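You operate a simulated robot arm through the tools that you are given. There is no shell and no other tool.

You run a simulated two-armed robot. Do the job below in one go: nothing can be reset, and whatever is moved stays where it is left.

## Task
Set the last sieve on the stack and shake the mixed beads apart.
Fine: tip in all the beads from the clear mug and put the steel lid on before rocking; put the mug back.
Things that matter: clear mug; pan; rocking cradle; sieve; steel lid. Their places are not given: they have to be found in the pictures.

The check looks at the end state, three seconds after you hand in, the way a careful person would. Anything else that was tipped, shoved, dropped, spilled or broken makes it a failure. A push-on lid holds only when it is set on centred and level and pressed home; a screw cap is set on level and turned clockwise until tight.

## Robot
Two 7-joint arms with fingered hands on one trunk that stands fixed in place. Base frame: the origin is at the foot of the trunk, x ahead of it, y to its left, z up. Readings come in m, degrees, newtons and seconds.
The left shoulder is at [0.07, 0.139, 1.133], the right one opposite. With the tool pointing down near the work surface each hand reaches from about 0.46 to 0.84 m from the base axis, measured 20 degrees to its own side. Payload 3.9 kg a hand.
The TCP of each hand is the grasp point between the finger pads, 0.029 m short of the fingertips. In the tool frame z runs along the fingers and y along their closing line. The gripper opens to 0.1 m; its body begins 0.034 m behind the TCP. The gripper is a hand of 5 fingers: y runs from the thumb to the fingers, the wrist lies at [-0.015, -0.105, -0.177] in the tool frame, and closing takes about 1.5 s.
Orientation is told as [roll, pitch, yaw] about the base's x, y, z axes, in that order, counted from this pose: with the fingers straight down and the wrist toward the robot, the tool's x, y and z point along [0, 1, 0], [1, 0, 0] and [0, 0, -1] of the base frame.

## Interface
- The arms move only by the tool arm_command. It takes "left_steps", "right_steps" or both (then of equal length, played together; a hand with none holds still); each is a list of rows, each an object (a shift or turn left out is 0, a gripper value left out holds the last) with "translation": the shift along the base's x, y, z in units of 400 mm (1.0 is 400 mm), a list of three; "dr": the turn, a rotation vector about the base's x, y, z in units of 60 degrees (1.0 is 60 degrees), a list of three. In form: [{"translation": [dx, dy, dz], "dr": [rx, ry, rz]}, ...]. A call has 1 to 20 rows; each row is the pose to reach, as a shift and turn from the pose commanded when the call began. "left_jaw" and "right_jaw" are, for a hand that has rows, the gripper command, from -1 (shut) to 1 (fully open), values between in proportion, set as the call begins (left out, the last holds). A call with a number of a shift or a turn outside -1 to 1 is refused whole. Rows are played at 5 a second. More than 0.05 m and 8.6 degrees between two rows, or a gripper value outside its range, and nothing of the call is played. A pose out of reach is approached as far as the arm can. The call stops where the force on the tool passes 40 N (or 10 N more than at its start, if that is more) or the arm is blocked; 0.2 s more then pass. The fingers move at their own pace (about 0.153 m/s each) and stop on an object; they squeeze with about 21 N. The grip force told is the motor's: it shows also when the fingers shut on nothing. Time passes only in rows, and 0.2 s behind the last, so rows that repeat a pose let the fingers close. The reply holds the time, the measured pose of the TCP, the force on the tool along the base axes, the opening and the grip force, in the units named above and with some noise, with the torque about the TCP (base axes, N m) and any sound that the robot's microphone picked up.
- Cameras (640 x 400 px; columns grow to the right, rows downward): "scene" is now at [0.1331, 0.0264, 1.4535]; the picture's right is [0.31, -0.95, 0.00], its down [-0.56, -0.18, -0.81] and it looks along [0.77, 0.25, -0.59] (base axes); focal length 345 px, centre (320, 200). "left" rides on the left gripper at [-0.066, -0.086, -0.121] in its tool frame; the picture's right is [-0.76, -0.31, 0.58], its down [0.59, -0.70, 0.40] and it looks along [0.28, 0.64, 0.71] (tool axes); focal length 247 px, centre (320, 200). "right" rides on the right gripper at [0.065, -0.086, -0.121] in its tool frame; the picture's right is [-0.76, 0.31, -0.58], its down [-0.59, -0.70, 0.40] and it looks along [-0.28, 0.64, 0.71] (tool axes); focal length 247 px, centre (320, 200).
- snapshot(camera): a new picture of that camera. No time passes.
- lift_body(by): slides the trunk up (or, below 0, down) by that many m; the arms and the scene camera ride with it, the base frame stays. It gives what a move gives, with no picture.
- move_fingers(index, middle, ring, little, thumb_bend, thumb_turn, hand): sets how far each is bent, from 0 (flat) to 1 (curled in); at 0.3 the hand is open as for a grip, at 0.7 the pads meet at the TCP. One left out holds its place. A second passes; each finger stops where it meets its share of the squeeze, and holds until it gets a number again. A gripper value or a shape takes the hand back. It gives what a move gives, with no picture; readings hold the bend of each and the force on index, middle, ring, little, thumb and palm. thumb_turn goes from beside the hand (0) to across from the fingers (1), as for a grip.
- grasp_type(shape, hand): the hand has 5 fingers and takes this shape, open, in about a second: jaw (thumb against the fingers, like two jaws); tri (thumb and two fingers); tip (a fingertip pinch); poke (one finger out to press); point (the index stretched); flat (the hand flat); cup (the hand cupped); fist (a fist). The gripper value then closes the fingers along that shape, each until it touches; the sizes above hold for jaw. It gives what a move gives, with no picture.
- aim_head(pan, tilt): turns the head with the scene camera to pan (to the left, within 86 degrees either way) and tilt (down, from -29 to 69), counted from straight ahead of the robot. It gives what a move gives.
- measure_at(camera, pixels): for up to 12 pixels [column, row] of the newest picture of that camera ("zoom" is the newest enlarged one), the place [x, y, z] in the base frame of the surface seen there, good to about 0.002 m. No time passes.
- inspect(camera, box): a new picture of the part [left, top, right, bottom] of that camera's present view, enlarged. No time passes.
- sign_off(): hands the job in; it is judged then, once.

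Unless the task says otherwise, let go and move clear before handing in.

The tools are called by a JSON object that holds its "method" and its "body". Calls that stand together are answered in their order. arm_command: Moves the arms, as the interface text tells. Its arguments: {"type":"object","properties":{"left_steps":{"type":"array"},"left_jaw":{"type":"number"},"right_steps":{"type":"array"},"right_jaw":{"type":"number"}},"required":[]} The other tools are called the same way: lift_body (by) moves the trunk up or down; grasp_type (shape, hand) gives the hand a shape; move_fingers (index, middle, ring, little, thumb_bend, thumb_turn, hand) moves the fingers one by one; aim_head (pan, tilt) turns the head that bears the scene camera; snapshot (camera) takes a picture; measure_at (camera, pixels) gives the place of the surface under pixels of a picture; inspect (camera, box) takes an enlarged picture of a part of a camera's view; sign_off () hands the job in.

At the start:

```text
time_s: 0.0
left_position: [0.4174, 0.4295, 1.2488]
left_ee_rot: [-0.1, -0.1, 24.6]
left_contact_force: [0.4, 0.0, 0.5]
left_wrist_torque: [-0.01, 0.0, 0.0]
left_grip_width: 0.1
left_grip_force: 0.0
left_shape: jaw
left_bend: [0.3, 0.3, 0.3, 0.3, 0.3, 0.98]
left_finger forces: [0.1, 0.0, 0.1, 0.1, 0.0, 0.0]
right_position: [0.2993, -0.0012, 1.2866]
right_ee_rot: [0.0, 0.0, 24.6]
right_contact_force: [-0.5, -0.1, 0.2]
right_wrist_torque: [0.01, -0.01, 0.02]
right_grip_width: 0.1
right_grip_force: 0.1
right_shape: jaw
right_bend: [0.3, 0.3, 0.3, 0.3, 0.3, 0.98]
right_finger forces: [0.1, 0.0, 0.1, 0.0, 0.0, 0.0]
trunk travel left (down, up): [-0.775, 0.065]
head pan, tilt (commanded): [18.2, 36.2]
```

scene: 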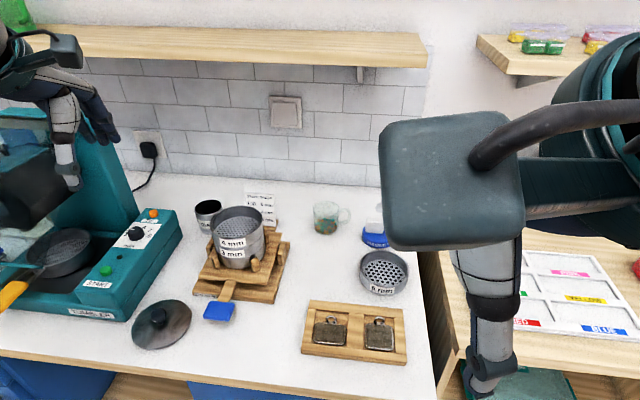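
right: 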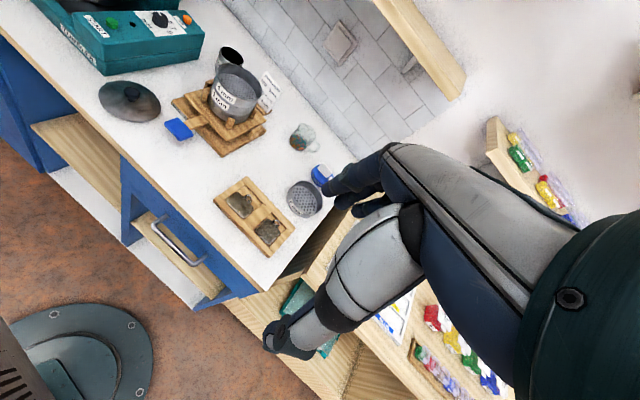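
left: 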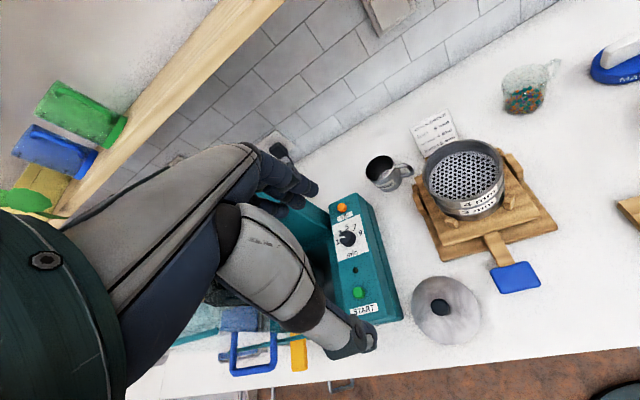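

The scene picture shows the sieve stack on the rocking cradle at about (238,240), a sieve labelled at (383,272), the clear mug with beads at (328,218), the steel lid at (162,323). I'll enlarge these and measure.

{"method": "inspect", "body": {"camera": "scene", "box": [180, 170, 300, 330]}}

{"method": "inspect", "body": {"camera": "scene", "box": [290, 180, 430, 380]}}

{"method": "measure_at", "body": {"camera": "scene", "pixels": [[161, 316], [162, 345], [383, 272], [362, 265], [326, 217], [219, 310], [238, 222], [222, 290], [270, 265], [300, 290], [400, 385], [238, 212]]}}

```text
2.50 times, centred on (240, 250) of scene
```

zoom: 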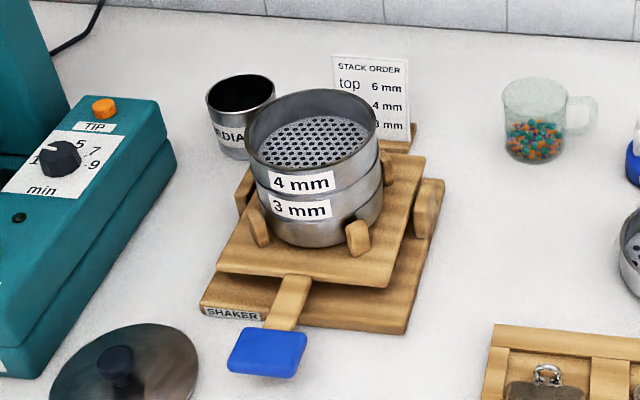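

```text
2.00 times, centred on (360, 280) of scene
```

zoom: 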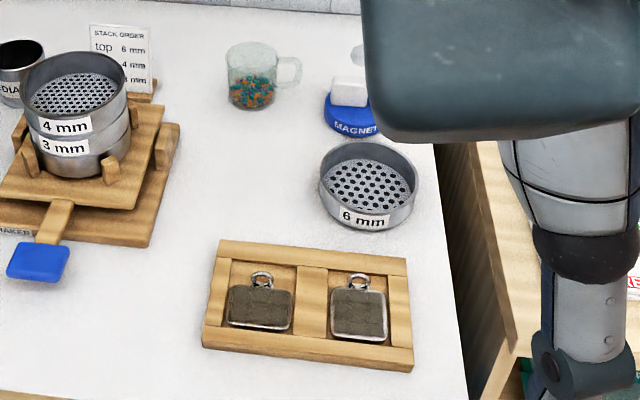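

```text
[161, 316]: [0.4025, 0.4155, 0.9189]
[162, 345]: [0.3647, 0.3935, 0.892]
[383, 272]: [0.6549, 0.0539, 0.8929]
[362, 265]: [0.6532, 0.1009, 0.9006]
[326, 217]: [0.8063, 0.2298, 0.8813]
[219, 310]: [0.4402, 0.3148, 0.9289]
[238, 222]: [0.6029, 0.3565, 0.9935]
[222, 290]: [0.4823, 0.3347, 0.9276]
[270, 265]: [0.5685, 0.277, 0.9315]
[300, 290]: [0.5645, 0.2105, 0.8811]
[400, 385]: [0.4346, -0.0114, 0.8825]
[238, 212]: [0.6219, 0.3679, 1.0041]
```

The stack order card reads top 6 mm, 4 mm, 3 mm, so the 6 mm sieve at (383,272) is the last one. I'll take closer views of the stack, the mug, the lid and the sieve.

{"method": "inspect", "body": {"camera": "scene", "box": [205, 195, 275, 285]}}

{"method": "inspect", "body": {"camera": "scene", "box": [300, 190, 420, 300]}}

{"method": "inspect", "body": {"camera": "left", "box": [360, 40, 570, 330]}}

{"method": "inspect", "body": {"camera": "scene", "box": [120, 270, 260, 370]}}

```text
4.44 times, centred on (240, 240) of scene
```

zoom: 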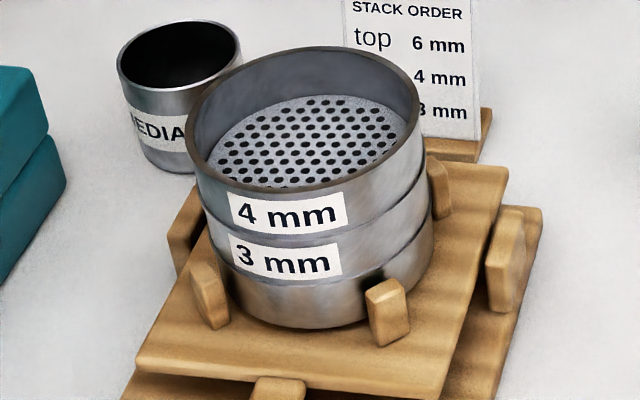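

```text
3.64 times, centred on (360, 245) of scene
```

zoom: 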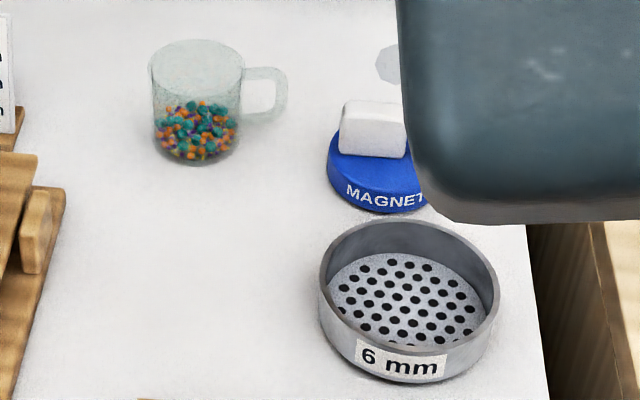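

```text
1.38 times, centred on (465, 185) of left
```

zoom: 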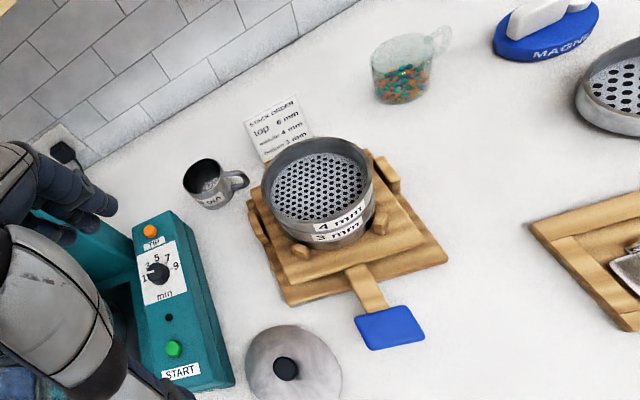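

```text
4.00 times, centred on (190, 320) of scene
```

zoom: 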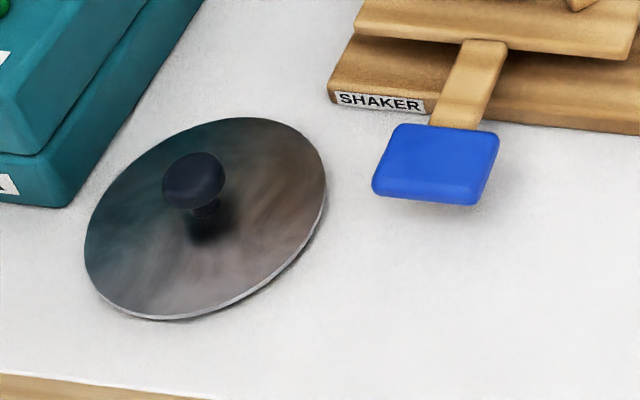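

Stack is pan, 3 mm, 4 mm between four pegs on the tilting platform. I'll measure rim points of the stack for its centre and axis.

{"method": "inspect", "body": {"camera": "scene", "box": [205, 195, 275, 285]}}

{"method": "measure_at", "body": {"camera": "zoom", "pixels": [[190, 120], [250, 188], [330, 190], [400, 160], [418, 120], [350, 52], [270, 60], [220, 85], [300, 130], [387, 289], [207, 275], [439, 160]]}}

{"method": "measure_at", "body": {"camera": "zoom", "pixels": [[285, 210], [280, 250], [290, 310], [150, 360], [430, 385], [500, 180], [510, 215], [525, 230], [280, 385], [180, 200], [175, 240], [480, 130]]}}

```text
4.44 times, centred on (240, 240) of scene
```

zoom: 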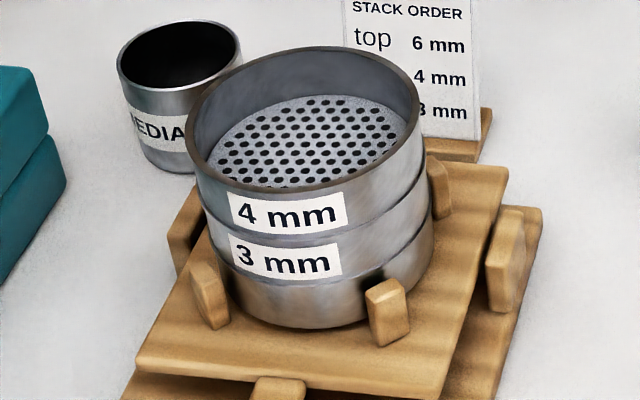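

```text
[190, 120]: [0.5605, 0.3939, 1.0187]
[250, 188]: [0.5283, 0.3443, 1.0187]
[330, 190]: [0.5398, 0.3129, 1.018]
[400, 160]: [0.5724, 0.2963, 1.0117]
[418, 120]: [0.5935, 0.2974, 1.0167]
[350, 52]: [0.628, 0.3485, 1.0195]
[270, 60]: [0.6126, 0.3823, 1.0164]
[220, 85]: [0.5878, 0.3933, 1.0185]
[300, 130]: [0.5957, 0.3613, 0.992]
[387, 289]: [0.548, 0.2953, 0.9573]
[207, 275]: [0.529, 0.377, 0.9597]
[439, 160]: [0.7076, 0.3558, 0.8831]
```

```text
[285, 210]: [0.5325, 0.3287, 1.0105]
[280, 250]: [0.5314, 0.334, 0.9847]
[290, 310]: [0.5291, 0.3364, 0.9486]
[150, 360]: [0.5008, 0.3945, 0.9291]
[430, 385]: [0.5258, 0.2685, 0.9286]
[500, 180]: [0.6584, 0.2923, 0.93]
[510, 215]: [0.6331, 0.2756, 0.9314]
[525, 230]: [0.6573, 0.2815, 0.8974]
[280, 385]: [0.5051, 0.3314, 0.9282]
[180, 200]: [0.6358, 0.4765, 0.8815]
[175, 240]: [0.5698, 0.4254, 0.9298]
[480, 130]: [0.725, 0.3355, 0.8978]
```

Stack rim is near z 1.018, centre about (0.578, 0.345), radius about 0.05. Now I'll measure the mug and the 6 mm sieve in the enlarged view.

{"method": "inspect", "body": {"camera": "scene", "box": [300, 190, 420, 300]}}

{"method": "measure_at", "body": {"camera": "zoom", "pixels": [[322, 275], [345, 235], [410, 222], [470, 240], [495, 285], [470, 325], [410, 342], [350, 318], [405, 300], [405, 382], [330, 310], [490, 340]]}}

{"method": "measure_at", "body": {"camera": "zoom", "pixels": [[152, 65], [197, 41], [243, 62], [197, 90], [155, 100], [195, 160], [240, 130], [255, 73], [280, 75], [285, 95], [265, 118], [195, 130]]}}

```text
3.64 times, centred on (360, 245) of scene
```

zoom: 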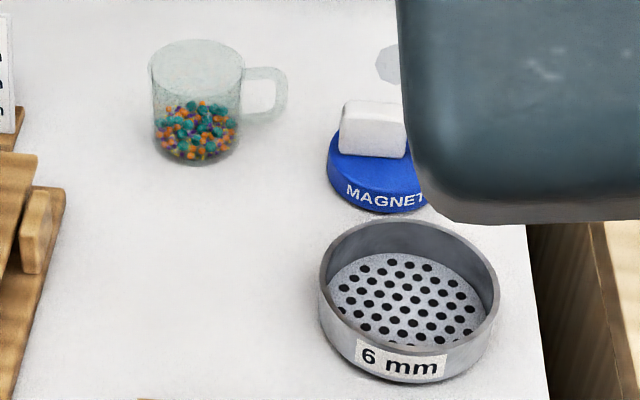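

```text
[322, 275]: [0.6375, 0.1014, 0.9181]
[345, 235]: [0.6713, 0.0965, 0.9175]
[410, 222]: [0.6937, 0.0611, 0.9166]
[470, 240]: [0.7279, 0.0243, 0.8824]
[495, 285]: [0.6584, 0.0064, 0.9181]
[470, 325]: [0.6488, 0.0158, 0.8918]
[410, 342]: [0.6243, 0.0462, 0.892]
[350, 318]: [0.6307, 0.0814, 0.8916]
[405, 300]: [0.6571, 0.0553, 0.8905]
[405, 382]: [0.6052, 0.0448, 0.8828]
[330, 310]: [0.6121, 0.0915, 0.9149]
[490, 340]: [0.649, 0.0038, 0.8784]
```

```text
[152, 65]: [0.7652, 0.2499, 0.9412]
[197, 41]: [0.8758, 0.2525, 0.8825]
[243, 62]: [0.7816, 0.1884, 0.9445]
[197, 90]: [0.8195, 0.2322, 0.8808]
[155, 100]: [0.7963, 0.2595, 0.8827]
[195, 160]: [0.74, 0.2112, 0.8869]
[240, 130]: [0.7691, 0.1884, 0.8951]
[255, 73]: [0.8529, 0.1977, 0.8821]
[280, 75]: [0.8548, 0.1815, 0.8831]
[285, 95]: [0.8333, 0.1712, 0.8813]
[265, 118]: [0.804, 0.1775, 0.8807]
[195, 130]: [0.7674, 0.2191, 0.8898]
```

The sieve's rim is at z 0.918 (base 0.882), centre about (0.645, 0.053), mesh 27 mm below the rim; the mug centre is about (0.773, 0.219), rim about 0.944. Next I check the lid, cradle paddle, card and shelf surroundings.

{"method": "inspect", "body": {"camera": "scene", "box": [120, 270, 260, 370]}}

{"method": "measure_at", "body": {"camera": "zoom", "pixels": [[193, 175], [205, 210], [90, 240], [150, 315], [280, 285], [325, 190], [240, 120], [400, 135], [490, 140], [470, 195], [380, 185], [435, 200]]}}

{"method": "measure_at", "body": {"camera": "scene", "pixels": [[250, 197], [265, 205], [280, 235], [340, 65], [100, 55], [380, 70], [560, 300], [540, 70], [160, 215], [100, 210], [206, 205], [218, 205]]}}

```text
4.00 times, centred on (190, 320) of scene
```

zoom: 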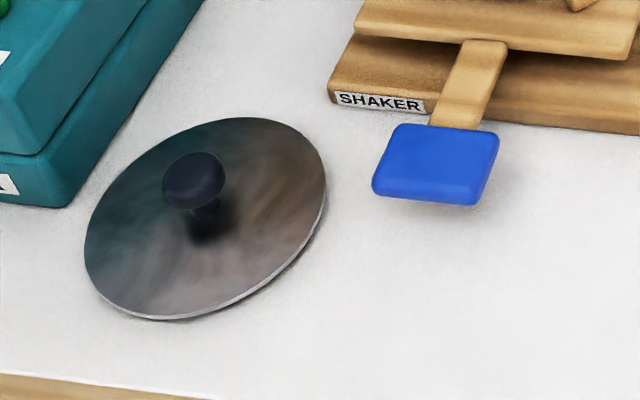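

```text
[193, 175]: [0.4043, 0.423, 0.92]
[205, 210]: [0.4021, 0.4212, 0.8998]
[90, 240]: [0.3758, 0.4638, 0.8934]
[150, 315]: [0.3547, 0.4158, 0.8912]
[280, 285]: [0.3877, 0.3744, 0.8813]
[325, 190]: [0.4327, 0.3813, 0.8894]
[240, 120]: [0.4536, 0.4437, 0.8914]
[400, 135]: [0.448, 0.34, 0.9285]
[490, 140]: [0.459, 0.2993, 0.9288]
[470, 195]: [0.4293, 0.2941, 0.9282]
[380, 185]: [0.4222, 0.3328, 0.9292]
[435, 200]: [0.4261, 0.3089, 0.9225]
```

```text
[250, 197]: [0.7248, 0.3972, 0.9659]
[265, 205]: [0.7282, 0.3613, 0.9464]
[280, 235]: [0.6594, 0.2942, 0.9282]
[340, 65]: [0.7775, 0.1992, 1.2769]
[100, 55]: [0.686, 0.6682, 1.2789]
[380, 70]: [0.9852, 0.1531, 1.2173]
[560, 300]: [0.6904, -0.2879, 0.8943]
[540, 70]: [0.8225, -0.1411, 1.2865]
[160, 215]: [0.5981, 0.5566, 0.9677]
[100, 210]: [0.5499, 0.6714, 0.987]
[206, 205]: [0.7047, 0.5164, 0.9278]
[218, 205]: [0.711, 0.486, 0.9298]
```

Lid knob top is at (0.404, 0.423, 0.92), the paddle centre at (0.44, 0.317, 0.929). The right hand blocks the picture at (450,180), so I move it aside to the right first.

{"method": "arm_command", "body": {"right_steps": [{"translation": [0.0, -0.11, 0]}, {"translation": [0.0, -0.22, 0]}, {"translation": [0.0, -0.33, 0]}, {"translation": [0.0, -0.44, 0]}, {"translation": [0.0, -0.55, 0]}, {"translation": [0.0, -0.66, 0]}, {"translation": [0.0, -0.77, 0]}, {"translation": [0.0, -0.85, 0]}]}}

{"method": "snapshot", "body": {"camera": "scene"}}

{"method": "snapshot", "body": {"camera": "right"}}

```text
time_s: 1.8
left_position: [0.4177, 0.4298, 1.249]
left_ee_rot: [0.0, 0.0, 24.7]
left_contact_force: [-0.3, 0.3, -0.1]
left_wrist_torque: [0.0, 0.03, 0.01]
left_grip_width: 0.0997
left_grip_force: 0.0
left_shape: jaw
left_bend: [0.3, 0.3, 0.3, 0.3, 0.3, 0.98]
left_finger forces: [0.1, 0.0, 0.1, 0.0, 0.0, 0.0]
right_position: [0.2881, -0.1418, 1.2394]
right_ee_rot: [0.1, -0.1, 24.7]
right_contact_force: [-0.2, -0.4, 0.5]
right_wrist_torque: [-0.01, 0.03, -0.01]
right_grip_width: 0.0998
right_grip_force: 0.1
right_shape: jaw
right_bend: [0.3, 0.3, 0.3, 0.3, 0.3, 0.98]
right_finger forces: [0.0, 0.0, 0.0, 0.0, 0.0, 0.0]
right hand out of reach, approached as far as the arm can: row 3, 4, 5, 6, 7, 8
trunk travel left (down, up): [-0.775, 0.065]
head pan, tilt (commanded): [18.2, 36.2]
```

```text
taken
```

scene: 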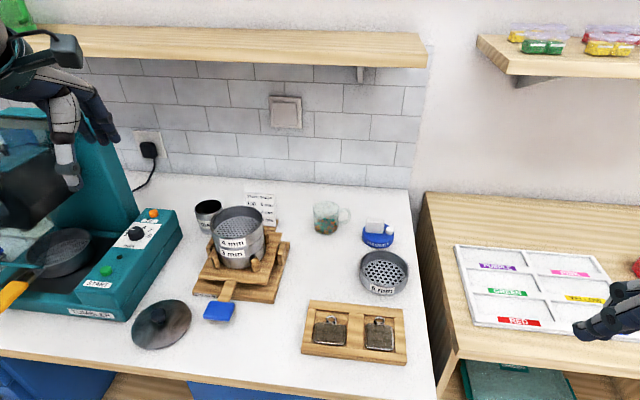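

```text
taken
```

right: 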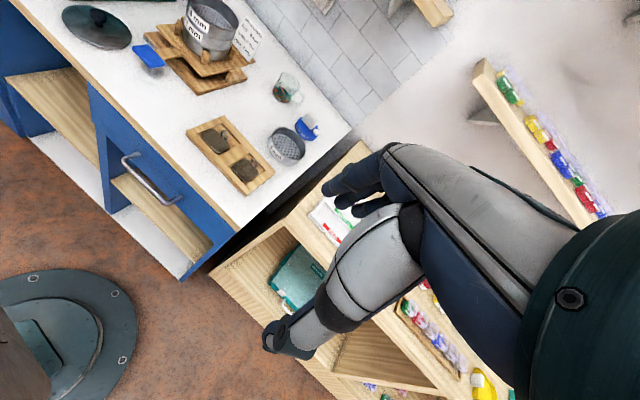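

The right hand is out of the way now. I need the magnet's position relative to the sieve to choose where the fingers go, so I zoom on that corner and measure.

{"method": "inspect", "body": {"camera": "scene", "box": [300, 190, 420, 300]}}

{"method": "measure_at", "body": {"camera": "zoom", "pixels": [[328, 165], [375, 210], [430, 190], [375, 190], [400, 120], [345, 105], [405, 150], [340, 195], [420, 205], [255, 75], [280, 95], [243, 65]]}}

{"method": "snapshot", "body": {"camera": "left"}}

```text
3.64 times, centred on (360, 245) of scene
```

zoom: 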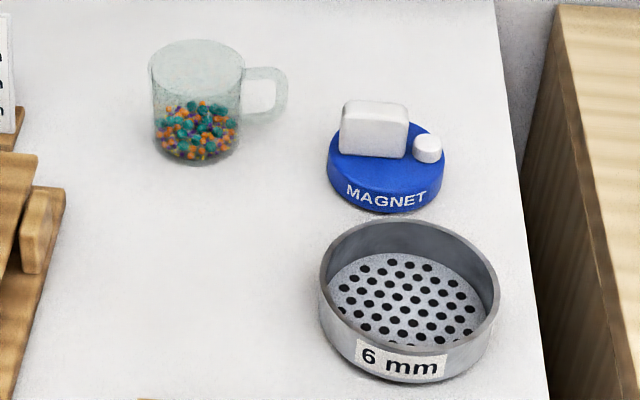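

```text
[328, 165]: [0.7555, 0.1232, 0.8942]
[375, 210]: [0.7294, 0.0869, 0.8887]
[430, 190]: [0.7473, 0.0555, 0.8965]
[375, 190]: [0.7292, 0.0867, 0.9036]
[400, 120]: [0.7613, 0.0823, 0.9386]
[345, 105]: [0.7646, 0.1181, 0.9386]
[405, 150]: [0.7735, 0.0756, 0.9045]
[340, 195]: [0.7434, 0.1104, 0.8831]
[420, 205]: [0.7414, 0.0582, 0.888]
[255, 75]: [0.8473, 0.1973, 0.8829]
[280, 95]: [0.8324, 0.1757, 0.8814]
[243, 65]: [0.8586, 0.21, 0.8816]
```

```text
taken
```

left: 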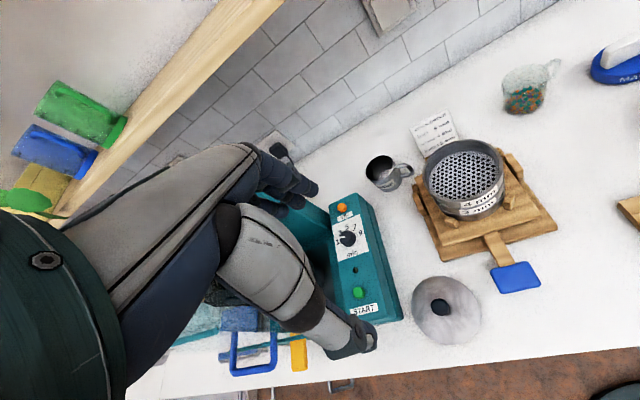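

The magnet sits at about (0.757, 0.087), behind the sieve, so I'll take the sieve's wall at the right-far side (azimuth about -40°), thumb inside. I move the left hand over in two legs, staying high.

{"method": "arm_command", "body": {"left_steps": [{"translation": [0.06, -0.083, 0], "dr": [0, 0, -0.083]}, {"translation": [0.12, -0.167, 0], "dr": [0, 0, -0.167]}, {"translation": [0.18, -0.25, 0], "dr": [0, 0, -0.25]}, {"translation": [0.24, -0.333, 0], "dr": [0, 0, -0.333]}, {"translation": [0.3, -0.417, 0], "dr": [0, 0, -0.417]}, {"translation": [0.36, -0.5, 0], "dr": [0, 0, -0.5]}]}}

{"method": "snapshot", "body": {"camera": "scene"}}

{"method": "snapshot", "body": {"camera": "left"}}

```text
time_s: 3.2
left_position: [0.5642, 0.2284, 1.2481]
left_ee_rot: [0.0, 0.0, -5.3]
left_contact_force: [1.4, -0.3, -0.3]
left_wrist_torque: [0.03, -0.02, 0.0]
left_grip_width: 0.0997
left_grip_force: 0.2
left_shape: jaw
left_bend: [0.3, 0.3, 0.3, 0.3, 0.3, 0.98]
left_finger forces: [0.1, 0.0, 0.0, 0.0, 0.0, 0.0]
right_position: [0.29, -0.1433, 1.2392]
right_ee_rot: [0.2, 0.1, 24.5]
right_contact_force: [-0.5, 0.0, 0.2]
right_wrist_torque: [0.03, 0.06, 0.0]
right_grip_width: 0.0999
right_grip_force: 0.1
right_shape: jaw
right_bend: [0.3, 0.3, 0.3, 0.3, 0.3, 0.98]
right_finger forces: [0.1, 0.1, 0.0, 0.0, 0.0, 0.0]
trunk travel left (down, up): [-0.775, 0.065]
head pan, tilt (commanded): [18.2, 36.2]
```

```text
taken
```

scene: 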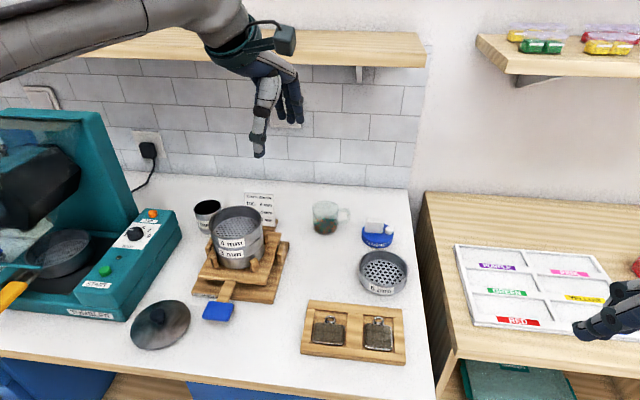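

```text
taken
```

left: 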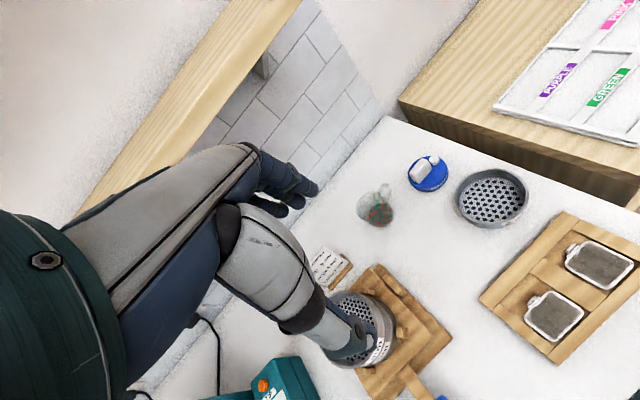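

The left hand is now at (0.564, 0.228, 1.248), thumb on the near side in the scene view (260,120). I continue to a hover above the sieve wall with yaw -40.

{"method": "arm_command", "body": {"left_steps": [{"translation": [0.043, -0.074, -0.053], "dr": [0, 0, -0.082]}, {"translation": [0.087, -0.149, -0.106], "dr": [0, 0, -0.165]}, {"translation": [0.13, -0.223, -0.159], "dr": [0, 0, -0.247]}, {"translation": [0.174, -0.298, -0.213], "dr": [0, 0, -0.33]}, {"translation": [0.217, -0.372, -0.266], "dr": [0, 0, -0.412]}, {"translation": [0.261, -0.447, -0.319], "dr": [0, 0, -0.495]}, {"translation": [0.304, -0.521, -0.372], "dr": [0, 0, -0.577]}, {"translation": [0.304, -0.521, -0.372], "dr": [0, 0, -0.577]}]}}

{"method": "snapshot", "body": {"camera": "scene"}}

{"method": "snapshot", "body": {"camera": "left"}}

```text
time_s: 5.0
left_position: [0.6811, 0.0218, 1.0995]
left_ee_rot: [0.0, 0.0, -40.0]
left_contact_force: [-0.5, -1.0, -0.5]
left_wrist_torque: [-0.01, 0.0, 0.0]
left_grip_width: 0.0996
left_grip_force: 0.0
left_shape: jaw
left_bend: [0.3, 0.3, 0.3, 0.3, 0.3, 0.98]
left_finger forces: [0.0, 0.0, 0.1, 0.1, 0.0, 0.1]
right_position: [0.2869, -0.1423, 1.241]
right_ee_rot: [0.0, 0.0, 24.5]
right_contact_force: [-0.4, 0.1, 0.5]
right_wrist_torque: [-0.02, 0.01, 0.03]
right_grip_width: 0.1
right_grip_force: 0.1
right_shape: jaw
right_bend: [0.3, 0.3, 0.3, 0.3, 0.3, 0.98]
right_finger forces: [0.0, 0.1, 0.0, 0.0, 0.1, 0.1]
trunk travel left (down, up): [-0.775, 0.065]
head pan, tilt (commanded): [18.2, 36.2]
```

```text
taken
```

scene: 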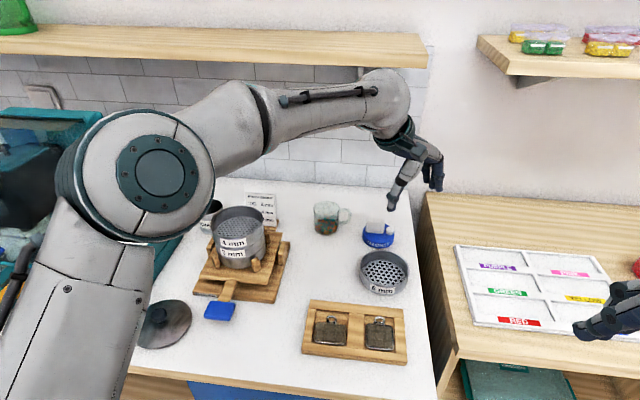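

```text
taken
```

left: 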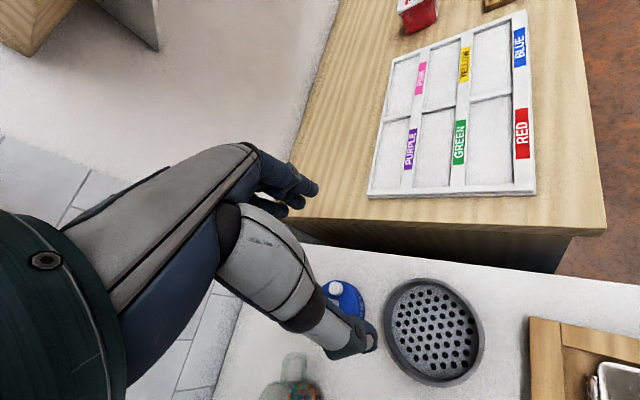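

The hover is good: TCP at (0.681, 0.022, 1.10), sieve seen at (435,330) in the left picture. I measure the sieve rim in this closer view for an accurate centre.

{"method": "inspect", "body": {"camera": "left", "box": [370, 260, 500, 400]}}

{"method": "measure_at", "body": {"camera": "left", "pixels": [[386, 320], [393, 295], [415, 281], [440, 280], [465, 297], [481, 330], [480, 360], [455, 385], [420, 375], [395, 350], [435, 320], [400, 284]]}}

```text
2.86 times, centred on (435, 330) of left
```

zoom: 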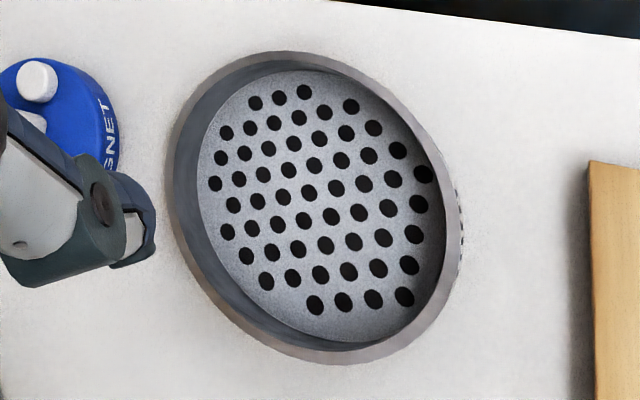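

```text
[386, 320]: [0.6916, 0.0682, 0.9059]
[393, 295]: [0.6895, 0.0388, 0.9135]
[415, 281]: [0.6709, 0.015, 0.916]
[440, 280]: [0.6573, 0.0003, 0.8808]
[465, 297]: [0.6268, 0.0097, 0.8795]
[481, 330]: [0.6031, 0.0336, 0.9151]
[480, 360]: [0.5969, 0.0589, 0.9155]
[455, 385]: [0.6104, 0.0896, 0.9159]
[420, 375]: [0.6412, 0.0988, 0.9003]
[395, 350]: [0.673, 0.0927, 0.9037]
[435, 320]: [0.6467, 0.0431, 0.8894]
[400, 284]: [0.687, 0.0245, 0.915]
```

The rim circle fits centre (0.6455, 0.0545), radius about 0.0495, so the TCP is over the wall at azimuth -40°. I narrow the opening to about 55 mm and go down to just above the rim.

{"method": "arm_command", "body": {"left_steps": [{"translation": [0, 0, -0.08]}, {"translation": [0, 0.002, -0.16]}, {"translation": [0, 0.004, -0.24]}, {"translation": [0, 0.004, -0.32]}, {"translation": [0, 0.004, -0.387]}, {"translation": [0, 0.004, -0.387]}], "left_jaw": 0.1}}

{"method": "inspect", "body": {"camera": "scene", "box": [340, 170, 480, 310]}}

{"method": "snapshot", "body": {"camera": "left"}}

```text
time_s: 6.4
left_position: [0.6833, 0.0218, 0.9465]
left_ee_rot: [0.1, 0.0, -39.9]
left_contact_force: [-0.2, 0.3, -1.0]
left_wrist_torque: [0.02, 0.02, 0.01]
left_grip_width: 0.0553
left_grip_force: 0.0
left_shape: jaw
left_bend: [0.4, 0.4, 0.74, 0.46, 0.3, 1.0]
left_finger forces: [0.1, 0.0, 0.2, 0.0, 0.0, 0.0]
right_position: [0.288, -0.1429, 1.2387]
right_ee_rot: [0.2, -0.1, 24.4]
right_contact_force: [0.6, -0.3, -0.6]
right_wrist_torque: [0.03, 0.01, 0.02]
right_grip_width: 0.0998
right_grip_force: 0.0
right_shape: jaw
right_bend: [0.3, 0.3, 0.3, 0.3, 0.3, 0.98]
right_finger forces: [0.0, 0.0, 0.0, 0.1, 0.0, 0.1]
trunk travel left (down, up): [-0.775, 0.065]
head pan, tilt (commanded): [18.2, 36.2]
```

```text
2.86 times, centred on (410, 240) of scene
```

zoom: 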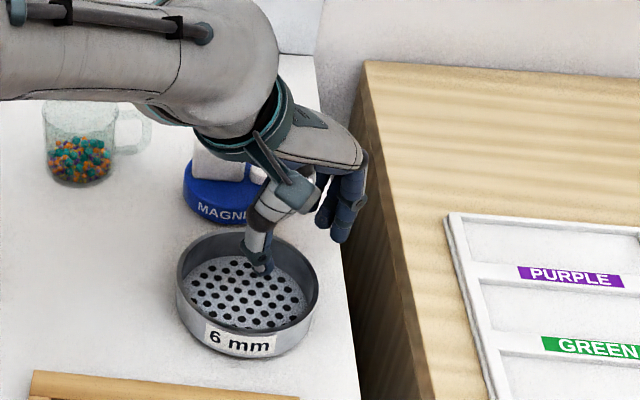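

```text
taken
```

left: 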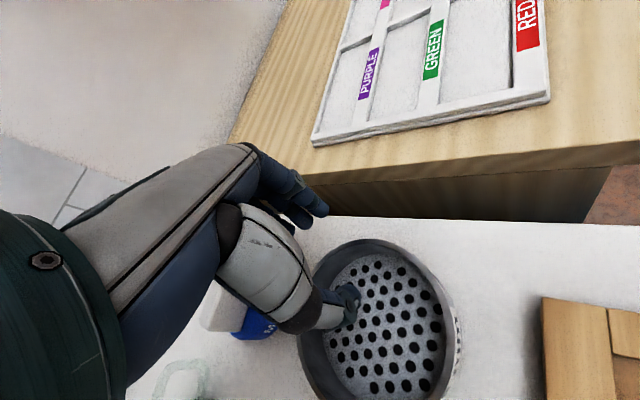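

The thumb hangs inside the sieve at zoom pixel (262,268) and the fingers are outside at (335,240), but ring and little bends read 0.74 and 0.46. I wait a moment and look again before lowering.

{"method": "arm_command", "body": {"left_steps": [{"translation": [0, 0, 0]}, {"translation": [0, 0, 0]}, {"translation": [0, 0, 0]}]}}

{"method": "inspect", "body": {"camera": "left", "box": [200, 120, 480, 400]}}

{"method": "inspect", "body": {"camera": "scene", "box": [380, 200, 450, 300]}}

```text
time_s: 7.2
left_position: [0.6827, 0.0216, 0.9452]
left_ee_rot: [0.1, 0.0, -39.8]
left_contact_force: [-0.8, -0.2, -0.7]
left_wrist_torque: [0.03, -0.02, 0.02]
left_grip_width: 0.0553
left_grip_force: 0.1
left_shape: jaw
left_bend: [0.4, 0.4, 0.74, 0.46, 0.3, 1.0]
left_finger forces: [0.0, 0.0, 0.0, 0.0, 0.0, 0.0]
right_position: [0.2886, -0.1415, 1.2393]
right_ee_rot: [0.1, 0.0, 24.5]
right_contact_force: [0.5, 0.5, 0.3]
right_wrist_torque: [0.04, 0.02, -0.01]
right_grip_width: 0.0996
right_grip_force: 0.1
right_shape: jaw
right_bend: [0.3, 0.3, 0.3, 0.3, 0.3, 0.98]
right_finger forces: [0.1, 0.0, 0.1, 0.0, 0.1, 0.0]
trunk travel left (down, up): [-0.775, 0.065]
head pan, tilt (commanded): [18.2, 36.2]
```

```text
1.43 times, centred on (340, 260) of left
```

zoom: 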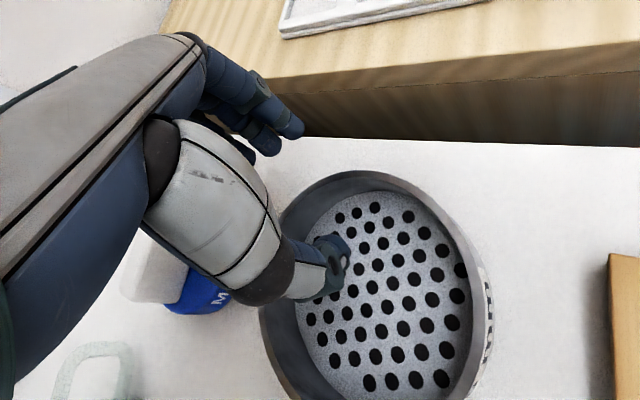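

```text
4.00 times, centred on (415, 250) of scene
```

zoom: 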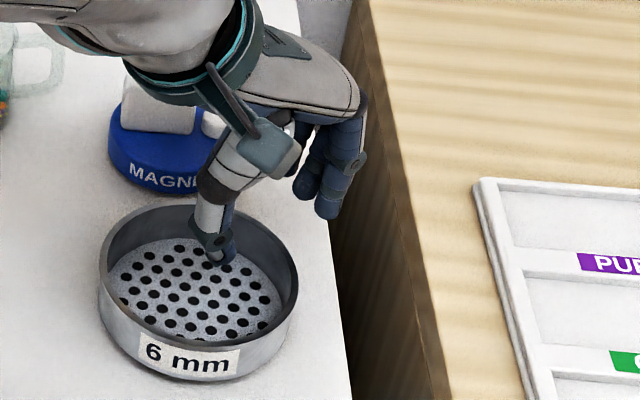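

The thumb and fingers straddle the wall. I check the thumb tip and finger tip heights in this enlarged view before lowering.

{"method": "measure_at", "body": {"camera": "zoom", "pixels": [[222, 258], [215, 240], [210, 215], [327, 212], [305, 195], [330, 190], [270, 220], [240, 212], [290, 240]]}}

```text
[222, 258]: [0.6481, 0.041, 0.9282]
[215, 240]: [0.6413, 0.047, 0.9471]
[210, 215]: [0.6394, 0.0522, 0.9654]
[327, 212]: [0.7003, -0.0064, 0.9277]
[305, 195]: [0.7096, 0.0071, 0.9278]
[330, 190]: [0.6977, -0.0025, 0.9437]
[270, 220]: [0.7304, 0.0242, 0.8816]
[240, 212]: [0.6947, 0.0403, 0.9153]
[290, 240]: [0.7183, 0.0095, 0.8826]
```

Thumb pad is about 27 mm inside and finger pads about 28 mm outside of the wall line, symmetric. I lower 23 mm so the tips sit about 5 mm above the mesh, then close.

{"method": "arm_command", "body": {"left_steps": [{"translation": [0, 0, -0.03]}, {"translation": [0, 0, -0.058]}, {"translation": [0, 0, -0.058]}]}}

{"method": "inspect", "body": {"camera": "scene", "box": [380, 200, 450, 300]}}

```text
time_s: 8.0
left_position: [0.6824, 0.0225, 0.9229]
left_ee_rot: [0.0, 0.0, -39.9]
left_contact_force: [0.2, 0.2, -1.2]
left_wrist_torque: [0.01, 0.03, 0.02]
left_grip_width: 0.055
left_grip_force: 0.0
left_shape: jaw
left_bend: [0.4, 0.4, 0.74, 0.46, 0.3, 1.0]
left_finger forces: [0.1, 0.1, 0.0, 0.0, 0.0, 0.0]
right_position: [0.2895, -0.1428, 1.2402]
right_ee_rot: [0.1, -0.1, 24.5]
right_contact_force: [-1.4, 0.1, 0.3]
right_wrist_torque: [0.0, -0.01, 0.03]
right_grip_width: 0.0998
right_grip_force: 0.0
right_shape: jaw
right_bend: [0.3, 0.3, 0.3, 0.3, 0.3, 0.98]
right_finger forces: [0.0, 0.0, 0.0, 0.0, 0.2, 0.1]
trunk travel left (down, up): [-0.775, 0.065]
head pan, tilt (commanded): [18.2, 36.2]
```

```text
4.00 times, centred on (415, 250) of scene
```

zoom: 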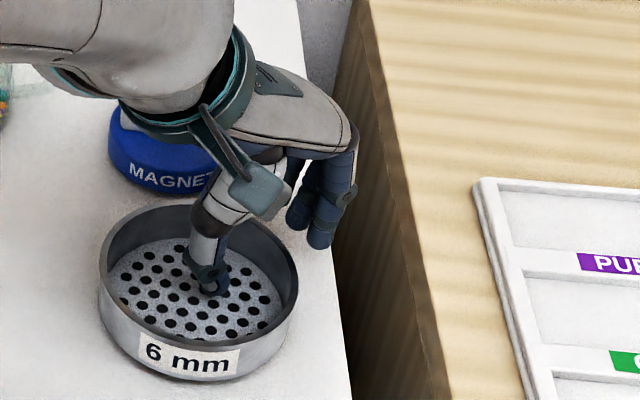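

The thumb tip is just above the mesh and the fingers clear the outside, with no contact force. Now I close the hand on the wall.

{"method": "arm_command", "body": {"left_steps": [{"translation": [0, 0, 0]}, {"translation": [0, 0, 0]}, {"translation": [0, 0, 0]}, {"translation": [0, 0, 0]}, {"translation": [0, 0, 0]}, {"translation": [0, 0, 0]}, {"translation": [0, 0, 0]}, {"translation": [0, 0, 0]}], "left_jaw": -1}}

{"method": "inspect", "body": {"camera": "scene", "box": [360, 200, 450, 310]}}

{"method": "snapshot", "body": {"camera": "left"}}

```text
time_s: 9.8
left_position: [0.681, 0.0235, 0.9225]
left_ee_rot: [0.1, 0.0, -39.8]
left_contact_force: [0.2, 0.8, 0.9]
left_wrist_torque: [-0.01, -0.03, 0.0]
left_grip_width: 0.0001
left_grip_force: 20.9
left_shape: jaw
left_bend: [0.69, 0.7, 0.7, 0.7, 0.7, 1.0]
left_finger forces: [10.1, 5.9, 1.7, 0.0, 18.0, 0.1]
right_position: [0.2891, -0.1412, 1.239]
right_ee_rot: [0.0, -0.1, 24.5]
right_contact_force: [-0.5, 0.1, -0.9]
right_wrist_torque: [0.02, 0.0, -0.02]
right_grip_width: 0.0999
right_grip_force: 0.1
right_shape: jaw
right_bend: [0.3, 0.3, 0.3, 0.3, 0.3, 0.98]
right_finger forces: [0.1, 0.0, 0.0, 0.0, 0.0, 0.1]
trunk travel left (down, up): [-0.775, 0.065]
head pan, tilt (commanded): [18.2, 36.2]
```

```text
3.64 times, centred on (405, 255) of scene
```

zoom: 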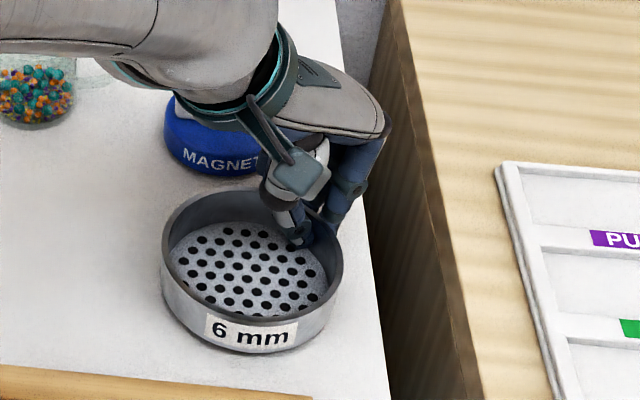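

```text
taken
```

left: 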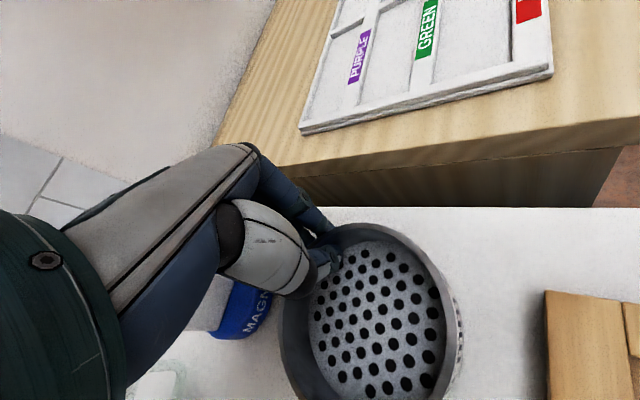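

Grip reads 20.9 N at nearly zero width, so it may be only the pads meeting just above the rim. I test with a small 6 mm lift.

{"method": "arm_command", "body": {"left_steps": [{"translation": [0, 0, 0.008]}, {"translation": [0, 0, 0.015]}, {"translation": [0, 0, 0.015]}]}}

{"method": "inspect", "body": {"camera": "scene", "box": [360, 200, 450, 310]}}

{"method": "measure_at", "body": {"camera": "zoom", "pixels": [[165, 250], [190, 205], [240, 193], [341, 275], [325, 300], [270, 320], [200, 300], [250, 270]]}}

```text
time_s: 10.6
left_position: [0.6828, 0.0226, 0.9267]
left_ee_rot: [0.0, 0.1, -39.8]
left_contact_force: [-0.3, 0.9, -0.6]
left_wrist_torque: [-0.04, 0.01, 0.0]
left_grip_width: 0.0
left_grip_force: 21.0
left_shape: jaw
left_bend: [0.69, 0.7, 0.7, 0.7, 0.7, 1.0]
left_finger forces: [10.8, 5.8, 1.5, 0.0, 18.1, 0.0]
right_position: [0.2882, -0.1422, 1.239]
right_ee_rot: [0.1, 0.1, 24.5]
right_contact_force: [0.1, 0.3, 0.0]
right_wrist_torque: [-0.02, 0.01, 0.0]
right_grip_width: 0.0998
right_grip_force: 0.0
right_shape: jaw
right_bend: [0.3, 0.3, 0.3, 0.3, 0.3, 0.98]
right_finger forces: [0.1, 0.0, 0.1, 0.0, 0.0, 0.0]
trunk travel left (down, up): [-0.775, 0.065]
head pan, tilt (commanded): [18.2, 36.2]
```

```text
3.64 times, centred on (405, 255) of scene
```

zoom: 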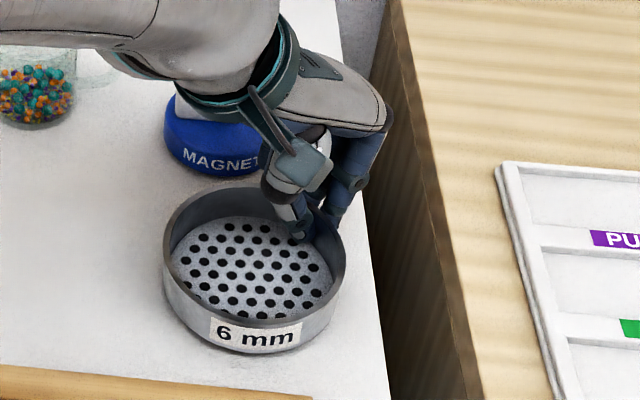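

```text
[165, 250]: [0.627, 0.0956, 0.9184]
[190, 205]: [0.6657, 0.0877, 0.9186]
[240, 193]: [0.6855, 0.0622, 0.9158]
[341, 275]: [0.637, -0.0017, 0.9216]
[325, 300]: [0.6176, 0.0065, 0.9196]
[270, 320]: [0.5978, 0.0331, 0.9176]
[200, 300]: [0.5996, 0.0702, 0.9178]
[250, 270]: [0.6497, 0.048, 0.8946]
```

The sieve has come up a few mm at the gripped side (mesh 0.8946, rim near the hand 0.9216), so it is held. I lift 15 mm more and check how level it hangs.

{"method": "arm_command", "body": {"left_steps": [{"translation": [0, 0, 0.01]}, {"translation": [0, 0, 0.02]}, {"translation": [0, 0, 0.03]}, {"translation": [0, 0, 0.04]}, {"translation": [0, 0, 0.04]}, {"translation": [0, 0, 0.04]}]}}

{"method": "inspect", "body": {"camera": "scene", "box": [360, 200, 450, 310]}}

{"method": "measure_at", "body": {"camera": "zoom", "pixels": [[167, 240], [190, 197], [240, 185], [341, 265], [325, 290], [270, 310], [200, 290], [250, 260]]}}

```text
time_s: 12.0
left_position: [0.6843, 0.0222, 0.9447]
left_ee_rot: [0.0, 0.0, -39.8]
left_contact_force: [0.0, 0.2, -0.4]
left_wrist_torque: [-0.01, -0.02, 0.02]
left_grip_width: 0.0002
left_grip_force: 21.3
left_shape: jaw
left_bend: [0.69, 0.7, 0.7, 0.7, 0.7, 1.0]
left_finger forces: [10.9, 5.7, 1.3, 0.0, 18.1, 0.1]
right_position: [0.2884, -0.1429, 1.2394]
right_ee_rot: [0.2, -0.2, 24.4]
right_contact_force: [0.1, 0.2, 0.2]
right_wrist_torque: [0.01, -0.03, -0.02]
right_grip_width: 0.0998
right_grip_force: 0.1
right_shape: jaw
right_bend: [0.3, 0.3, 0.3, 0.3, 0.3, 0.98]
right_finger forces: [0.0, 0.0, 0.0, 0.0, 0.0, 0.0]
trunk travel left (down, up): [-0.775, 0.065]
head pan, tilt (commanded): [18.2, 36.2]
```

```text
3.64 times, centred on (405, 255) of scene
```

zoom: 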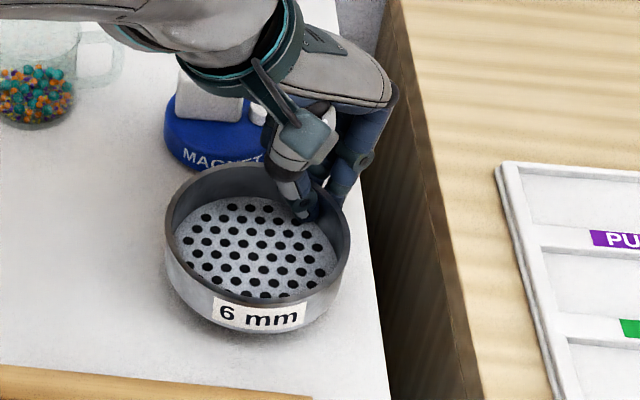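

```text
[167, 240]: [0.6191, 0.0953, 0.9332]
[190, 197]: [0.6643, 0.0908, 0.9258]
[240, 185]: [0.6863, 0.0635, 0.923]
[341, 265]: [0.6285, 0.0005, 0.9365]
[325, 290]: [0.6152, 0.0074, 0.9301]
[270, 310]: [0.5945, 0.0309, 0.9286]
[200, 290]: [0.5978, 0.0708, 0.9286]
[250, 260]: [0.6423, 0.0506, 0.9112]
```

The sieve is clear of the table and held. I check its tilt by measuring points on the mesh.

{"method": "measure_at", "body": {"camera": "zoom", "pixels": [[195, 224], [205, 250], [205, 275], [235, 290], [275, 288], [305, 270], [318, 245], [270, 223], [230, 212], [250, 248], [270, 212], [322, 255]]}}

```text
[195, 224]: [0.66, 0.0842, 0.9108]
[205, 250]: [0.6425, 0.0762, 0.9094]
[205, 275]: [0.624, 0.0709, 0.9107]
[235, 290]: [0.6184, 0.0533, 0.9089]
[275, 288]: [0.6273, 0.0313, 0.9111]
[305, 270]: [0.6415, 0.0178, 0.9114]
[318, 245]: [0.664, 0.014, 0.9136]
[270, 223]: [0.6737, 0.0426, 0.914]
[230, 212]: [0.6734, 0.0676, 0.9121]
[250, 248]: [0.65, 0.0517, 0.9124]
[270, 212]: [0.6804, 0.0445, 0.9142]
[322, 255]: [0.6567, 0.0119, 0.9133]
```

The mesh is tilted about 4.5°, with the gripped side higher. I lift 160 mm and level it with a small counter-rotation.

{"method": "arm_command", "body": {"left_steps": [{"translation": [0, 0, 0.05], "dr": [0.004, 0.008, 0]}, {"translation": [0, 0, 0.1], "dr": [0.008, 0.016, 0]}, {"translation": [0, 0, 0.15], "dr": [0.012, 0.026, 0]}, {"translation": [0, 0, 0.2], "dr": [0.016, 0.036, 0]}, {"translation": [0, 0, 0.25], "dr": [0.02, 0.046, 0]}, {"translation": [0, 0, 0.3], "dr": [0.024, 0.056, 0]}, {"translation": [0, 0, 0.35], "dr": [0.029, 0.067, 0]}, {"translation": [0, 0, 0.4], "dr": [0.029, 0.067, 0]}, {"translation": [0, 0, 0.4], "dr": [0.029, 0.067, 0]}]}}

{"method": "inspect", "body": {"camera": "scene", "box": [340, 120, 460, 260]}}

```text
time_s: 14.0
left_position: [0.6829, 0.0218, 1.1036]
left_ee_rot: [-1.3, 4.2, -39.8]
left_contact_force: [0.2, 0.2, -0.3]
left_wrist_torque: [-0.05, -0.02, -0.01]
left_grip_width: 0.0
left_grip_force: 21.0
left_shape: jaw
left_bend: [0.69, 0.7, 0.7, 0.7, 0.7, 1.0]
left_finger forces: [10.9, 5.7, 1.2, 0.0, 18.0, 0.0]
right_position: [0.2887, -0.1424, 1.2379]
right_ee_rot: [0.1, 0.0, 24.5]
right_contact_force: [0.0, -0.1, 0.4]
right_wrist_torque: [0.01, 0.01, -0.02]
right_grip_width: 0.0997
right_grip_force: 0.1
right_shape: jaw
right_bend: [0.3, 0.3, 0.3, 0.3, 0.3, 0.98]
right_finger forces: [0.0, 0.0, 0.0, 0.0, 0.1, 0.0]
trunk travel left (down, up): [-0.775, 0.065]
head pan, tilt (commanded): [18.2, 36.2]
```

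```text
2.86 times, centred on (400, 190) of scene
```

zoom: 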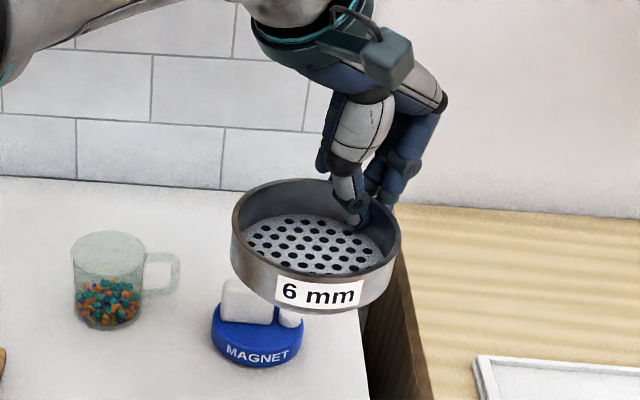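

The sieve hangs about level at (315,250) of the zoom. I carry it sideways to above the stack, with about 4 cm clearance.

{"method": "arm_command", "body": {"left_steps": [{"translation": [-0.019, 0.092, 0]}, {"translation": [-0.039, 0.185, 0]}, {"translation": [-0.058, 0.277, 0]}, {"translation": [-0.077, 0.37, 0]}, {"translation": [-0.097, 0.462, 0]}, {"translation": [-0.116, 0.555, 0]}, {"translation": [-0.136, 0.647, 0]}, {"translation": [-0.155, 0.74, 0]}, {"translation": [-0.155, 0.74, 0]}, {"translation": [-0.155, 0.74, 0]}]}}

{"method": "inspect", "body": {"camera": "scene", "box": [190, 150, 310, 290]}}

{"method": "snapshot", "body": {"camera": "left"}}

```text
time_s: 16.2
left_position: [0.6186, 0.3208, 1.1047]
left_ee_rot: [-1.3, 4.1, -40.0]
left_contact_force: [-1.1, -0.2, -1.1]
left_wrist_torque: [0.0, -0.02, 0.0]
left_grip_width: 0.0
left_grip_force: 21.2
left_shape: jaw
left_bend: [0.69, 0.7, 0.7, 0.7, 0.7, 1.0]
left_finger forces: [10.9, 5.6, 1.4, 0.1, 17.9, 0.1]
right_position: [0.2878, -0.1401, 1.2391]
right_ee_rot: [0.1, 0.1, 24.4]
right_contact_force: [-0.3, 0.7, -1.3]
right_wrist_torque: [-0.01, 0.01, 0.01]
right_grip_width: 0.0997
right_grip_force: 0.1
right_shape: jaw
right_bend: [0.3, 0.3, 0.3, 0.3, 0.3, 0.98]
right_finger forces: [0.0, 0.1, 0.1, 0.0, 0.0, 0.0]
trunk travel left (down, up): [-0.775, 0.065]
head pan, tilt (commanded): [18.2, 36.2]
```

```text
2.86 times, centred on (250, 220) of scene
```

zoom: 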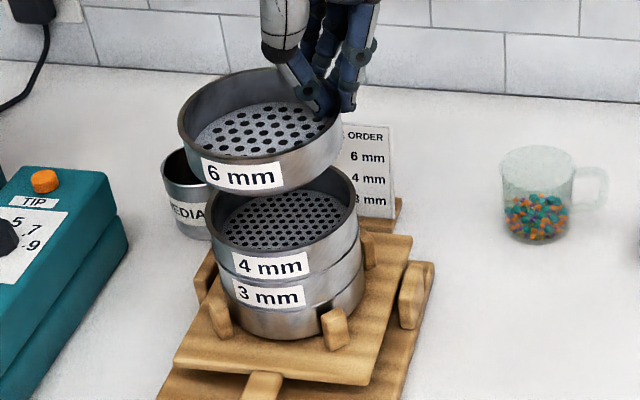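

```text
taken
```

left: 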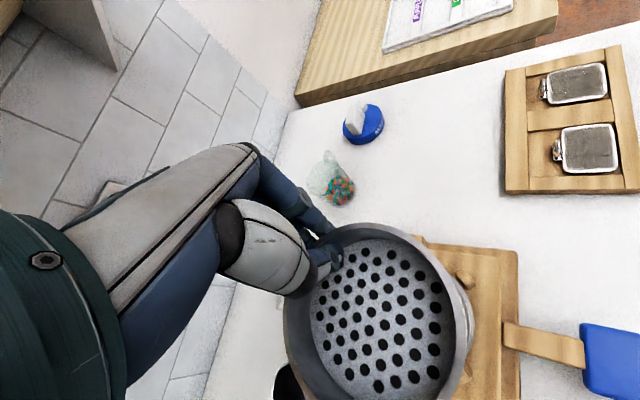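

The sieve is above the stack. I zoom in tightly to measure the held rim and mesh for its centre and tilt.

{"method": "inspect", "body": {"camera": "scene", "box": [205, 165, 265, 225]}}

{"method": "measure_at", "body": {"camera": "zoom", "pixels": [[150, 145], [160, 170], [180, 195], [215, 215], [270, 222], [330, 213], [385, 195], [420, 170], [430, 145], [280, 60], [220, 75], [180, 100]]}}

```text
6.67 times, centred on (235, 195) of scene
```

zoom: 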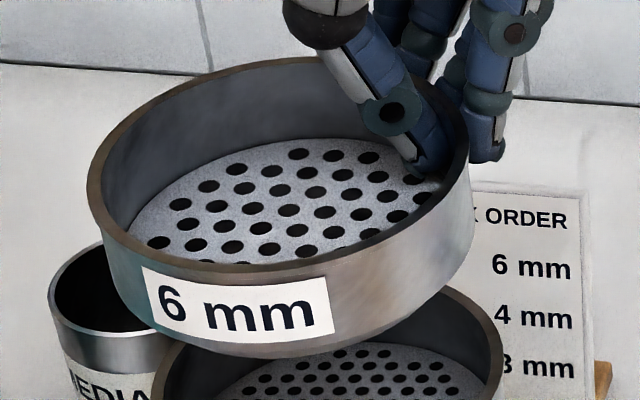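

```text
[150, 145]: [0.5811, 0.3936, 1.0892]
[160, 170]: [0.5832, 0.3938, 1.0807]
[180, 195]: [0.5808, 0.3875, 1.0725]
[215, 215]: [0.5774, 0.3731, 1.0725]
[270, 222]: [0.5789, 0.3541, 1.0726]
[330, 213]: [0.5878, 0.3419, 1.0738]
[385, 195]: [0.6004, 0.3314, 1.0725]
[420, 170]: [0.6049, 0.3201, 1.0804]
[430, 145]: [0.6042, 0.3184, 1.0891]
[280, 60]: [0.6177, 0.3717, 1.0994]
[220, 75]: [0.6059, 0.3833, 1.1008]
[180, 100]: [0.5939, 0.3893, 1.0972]
```

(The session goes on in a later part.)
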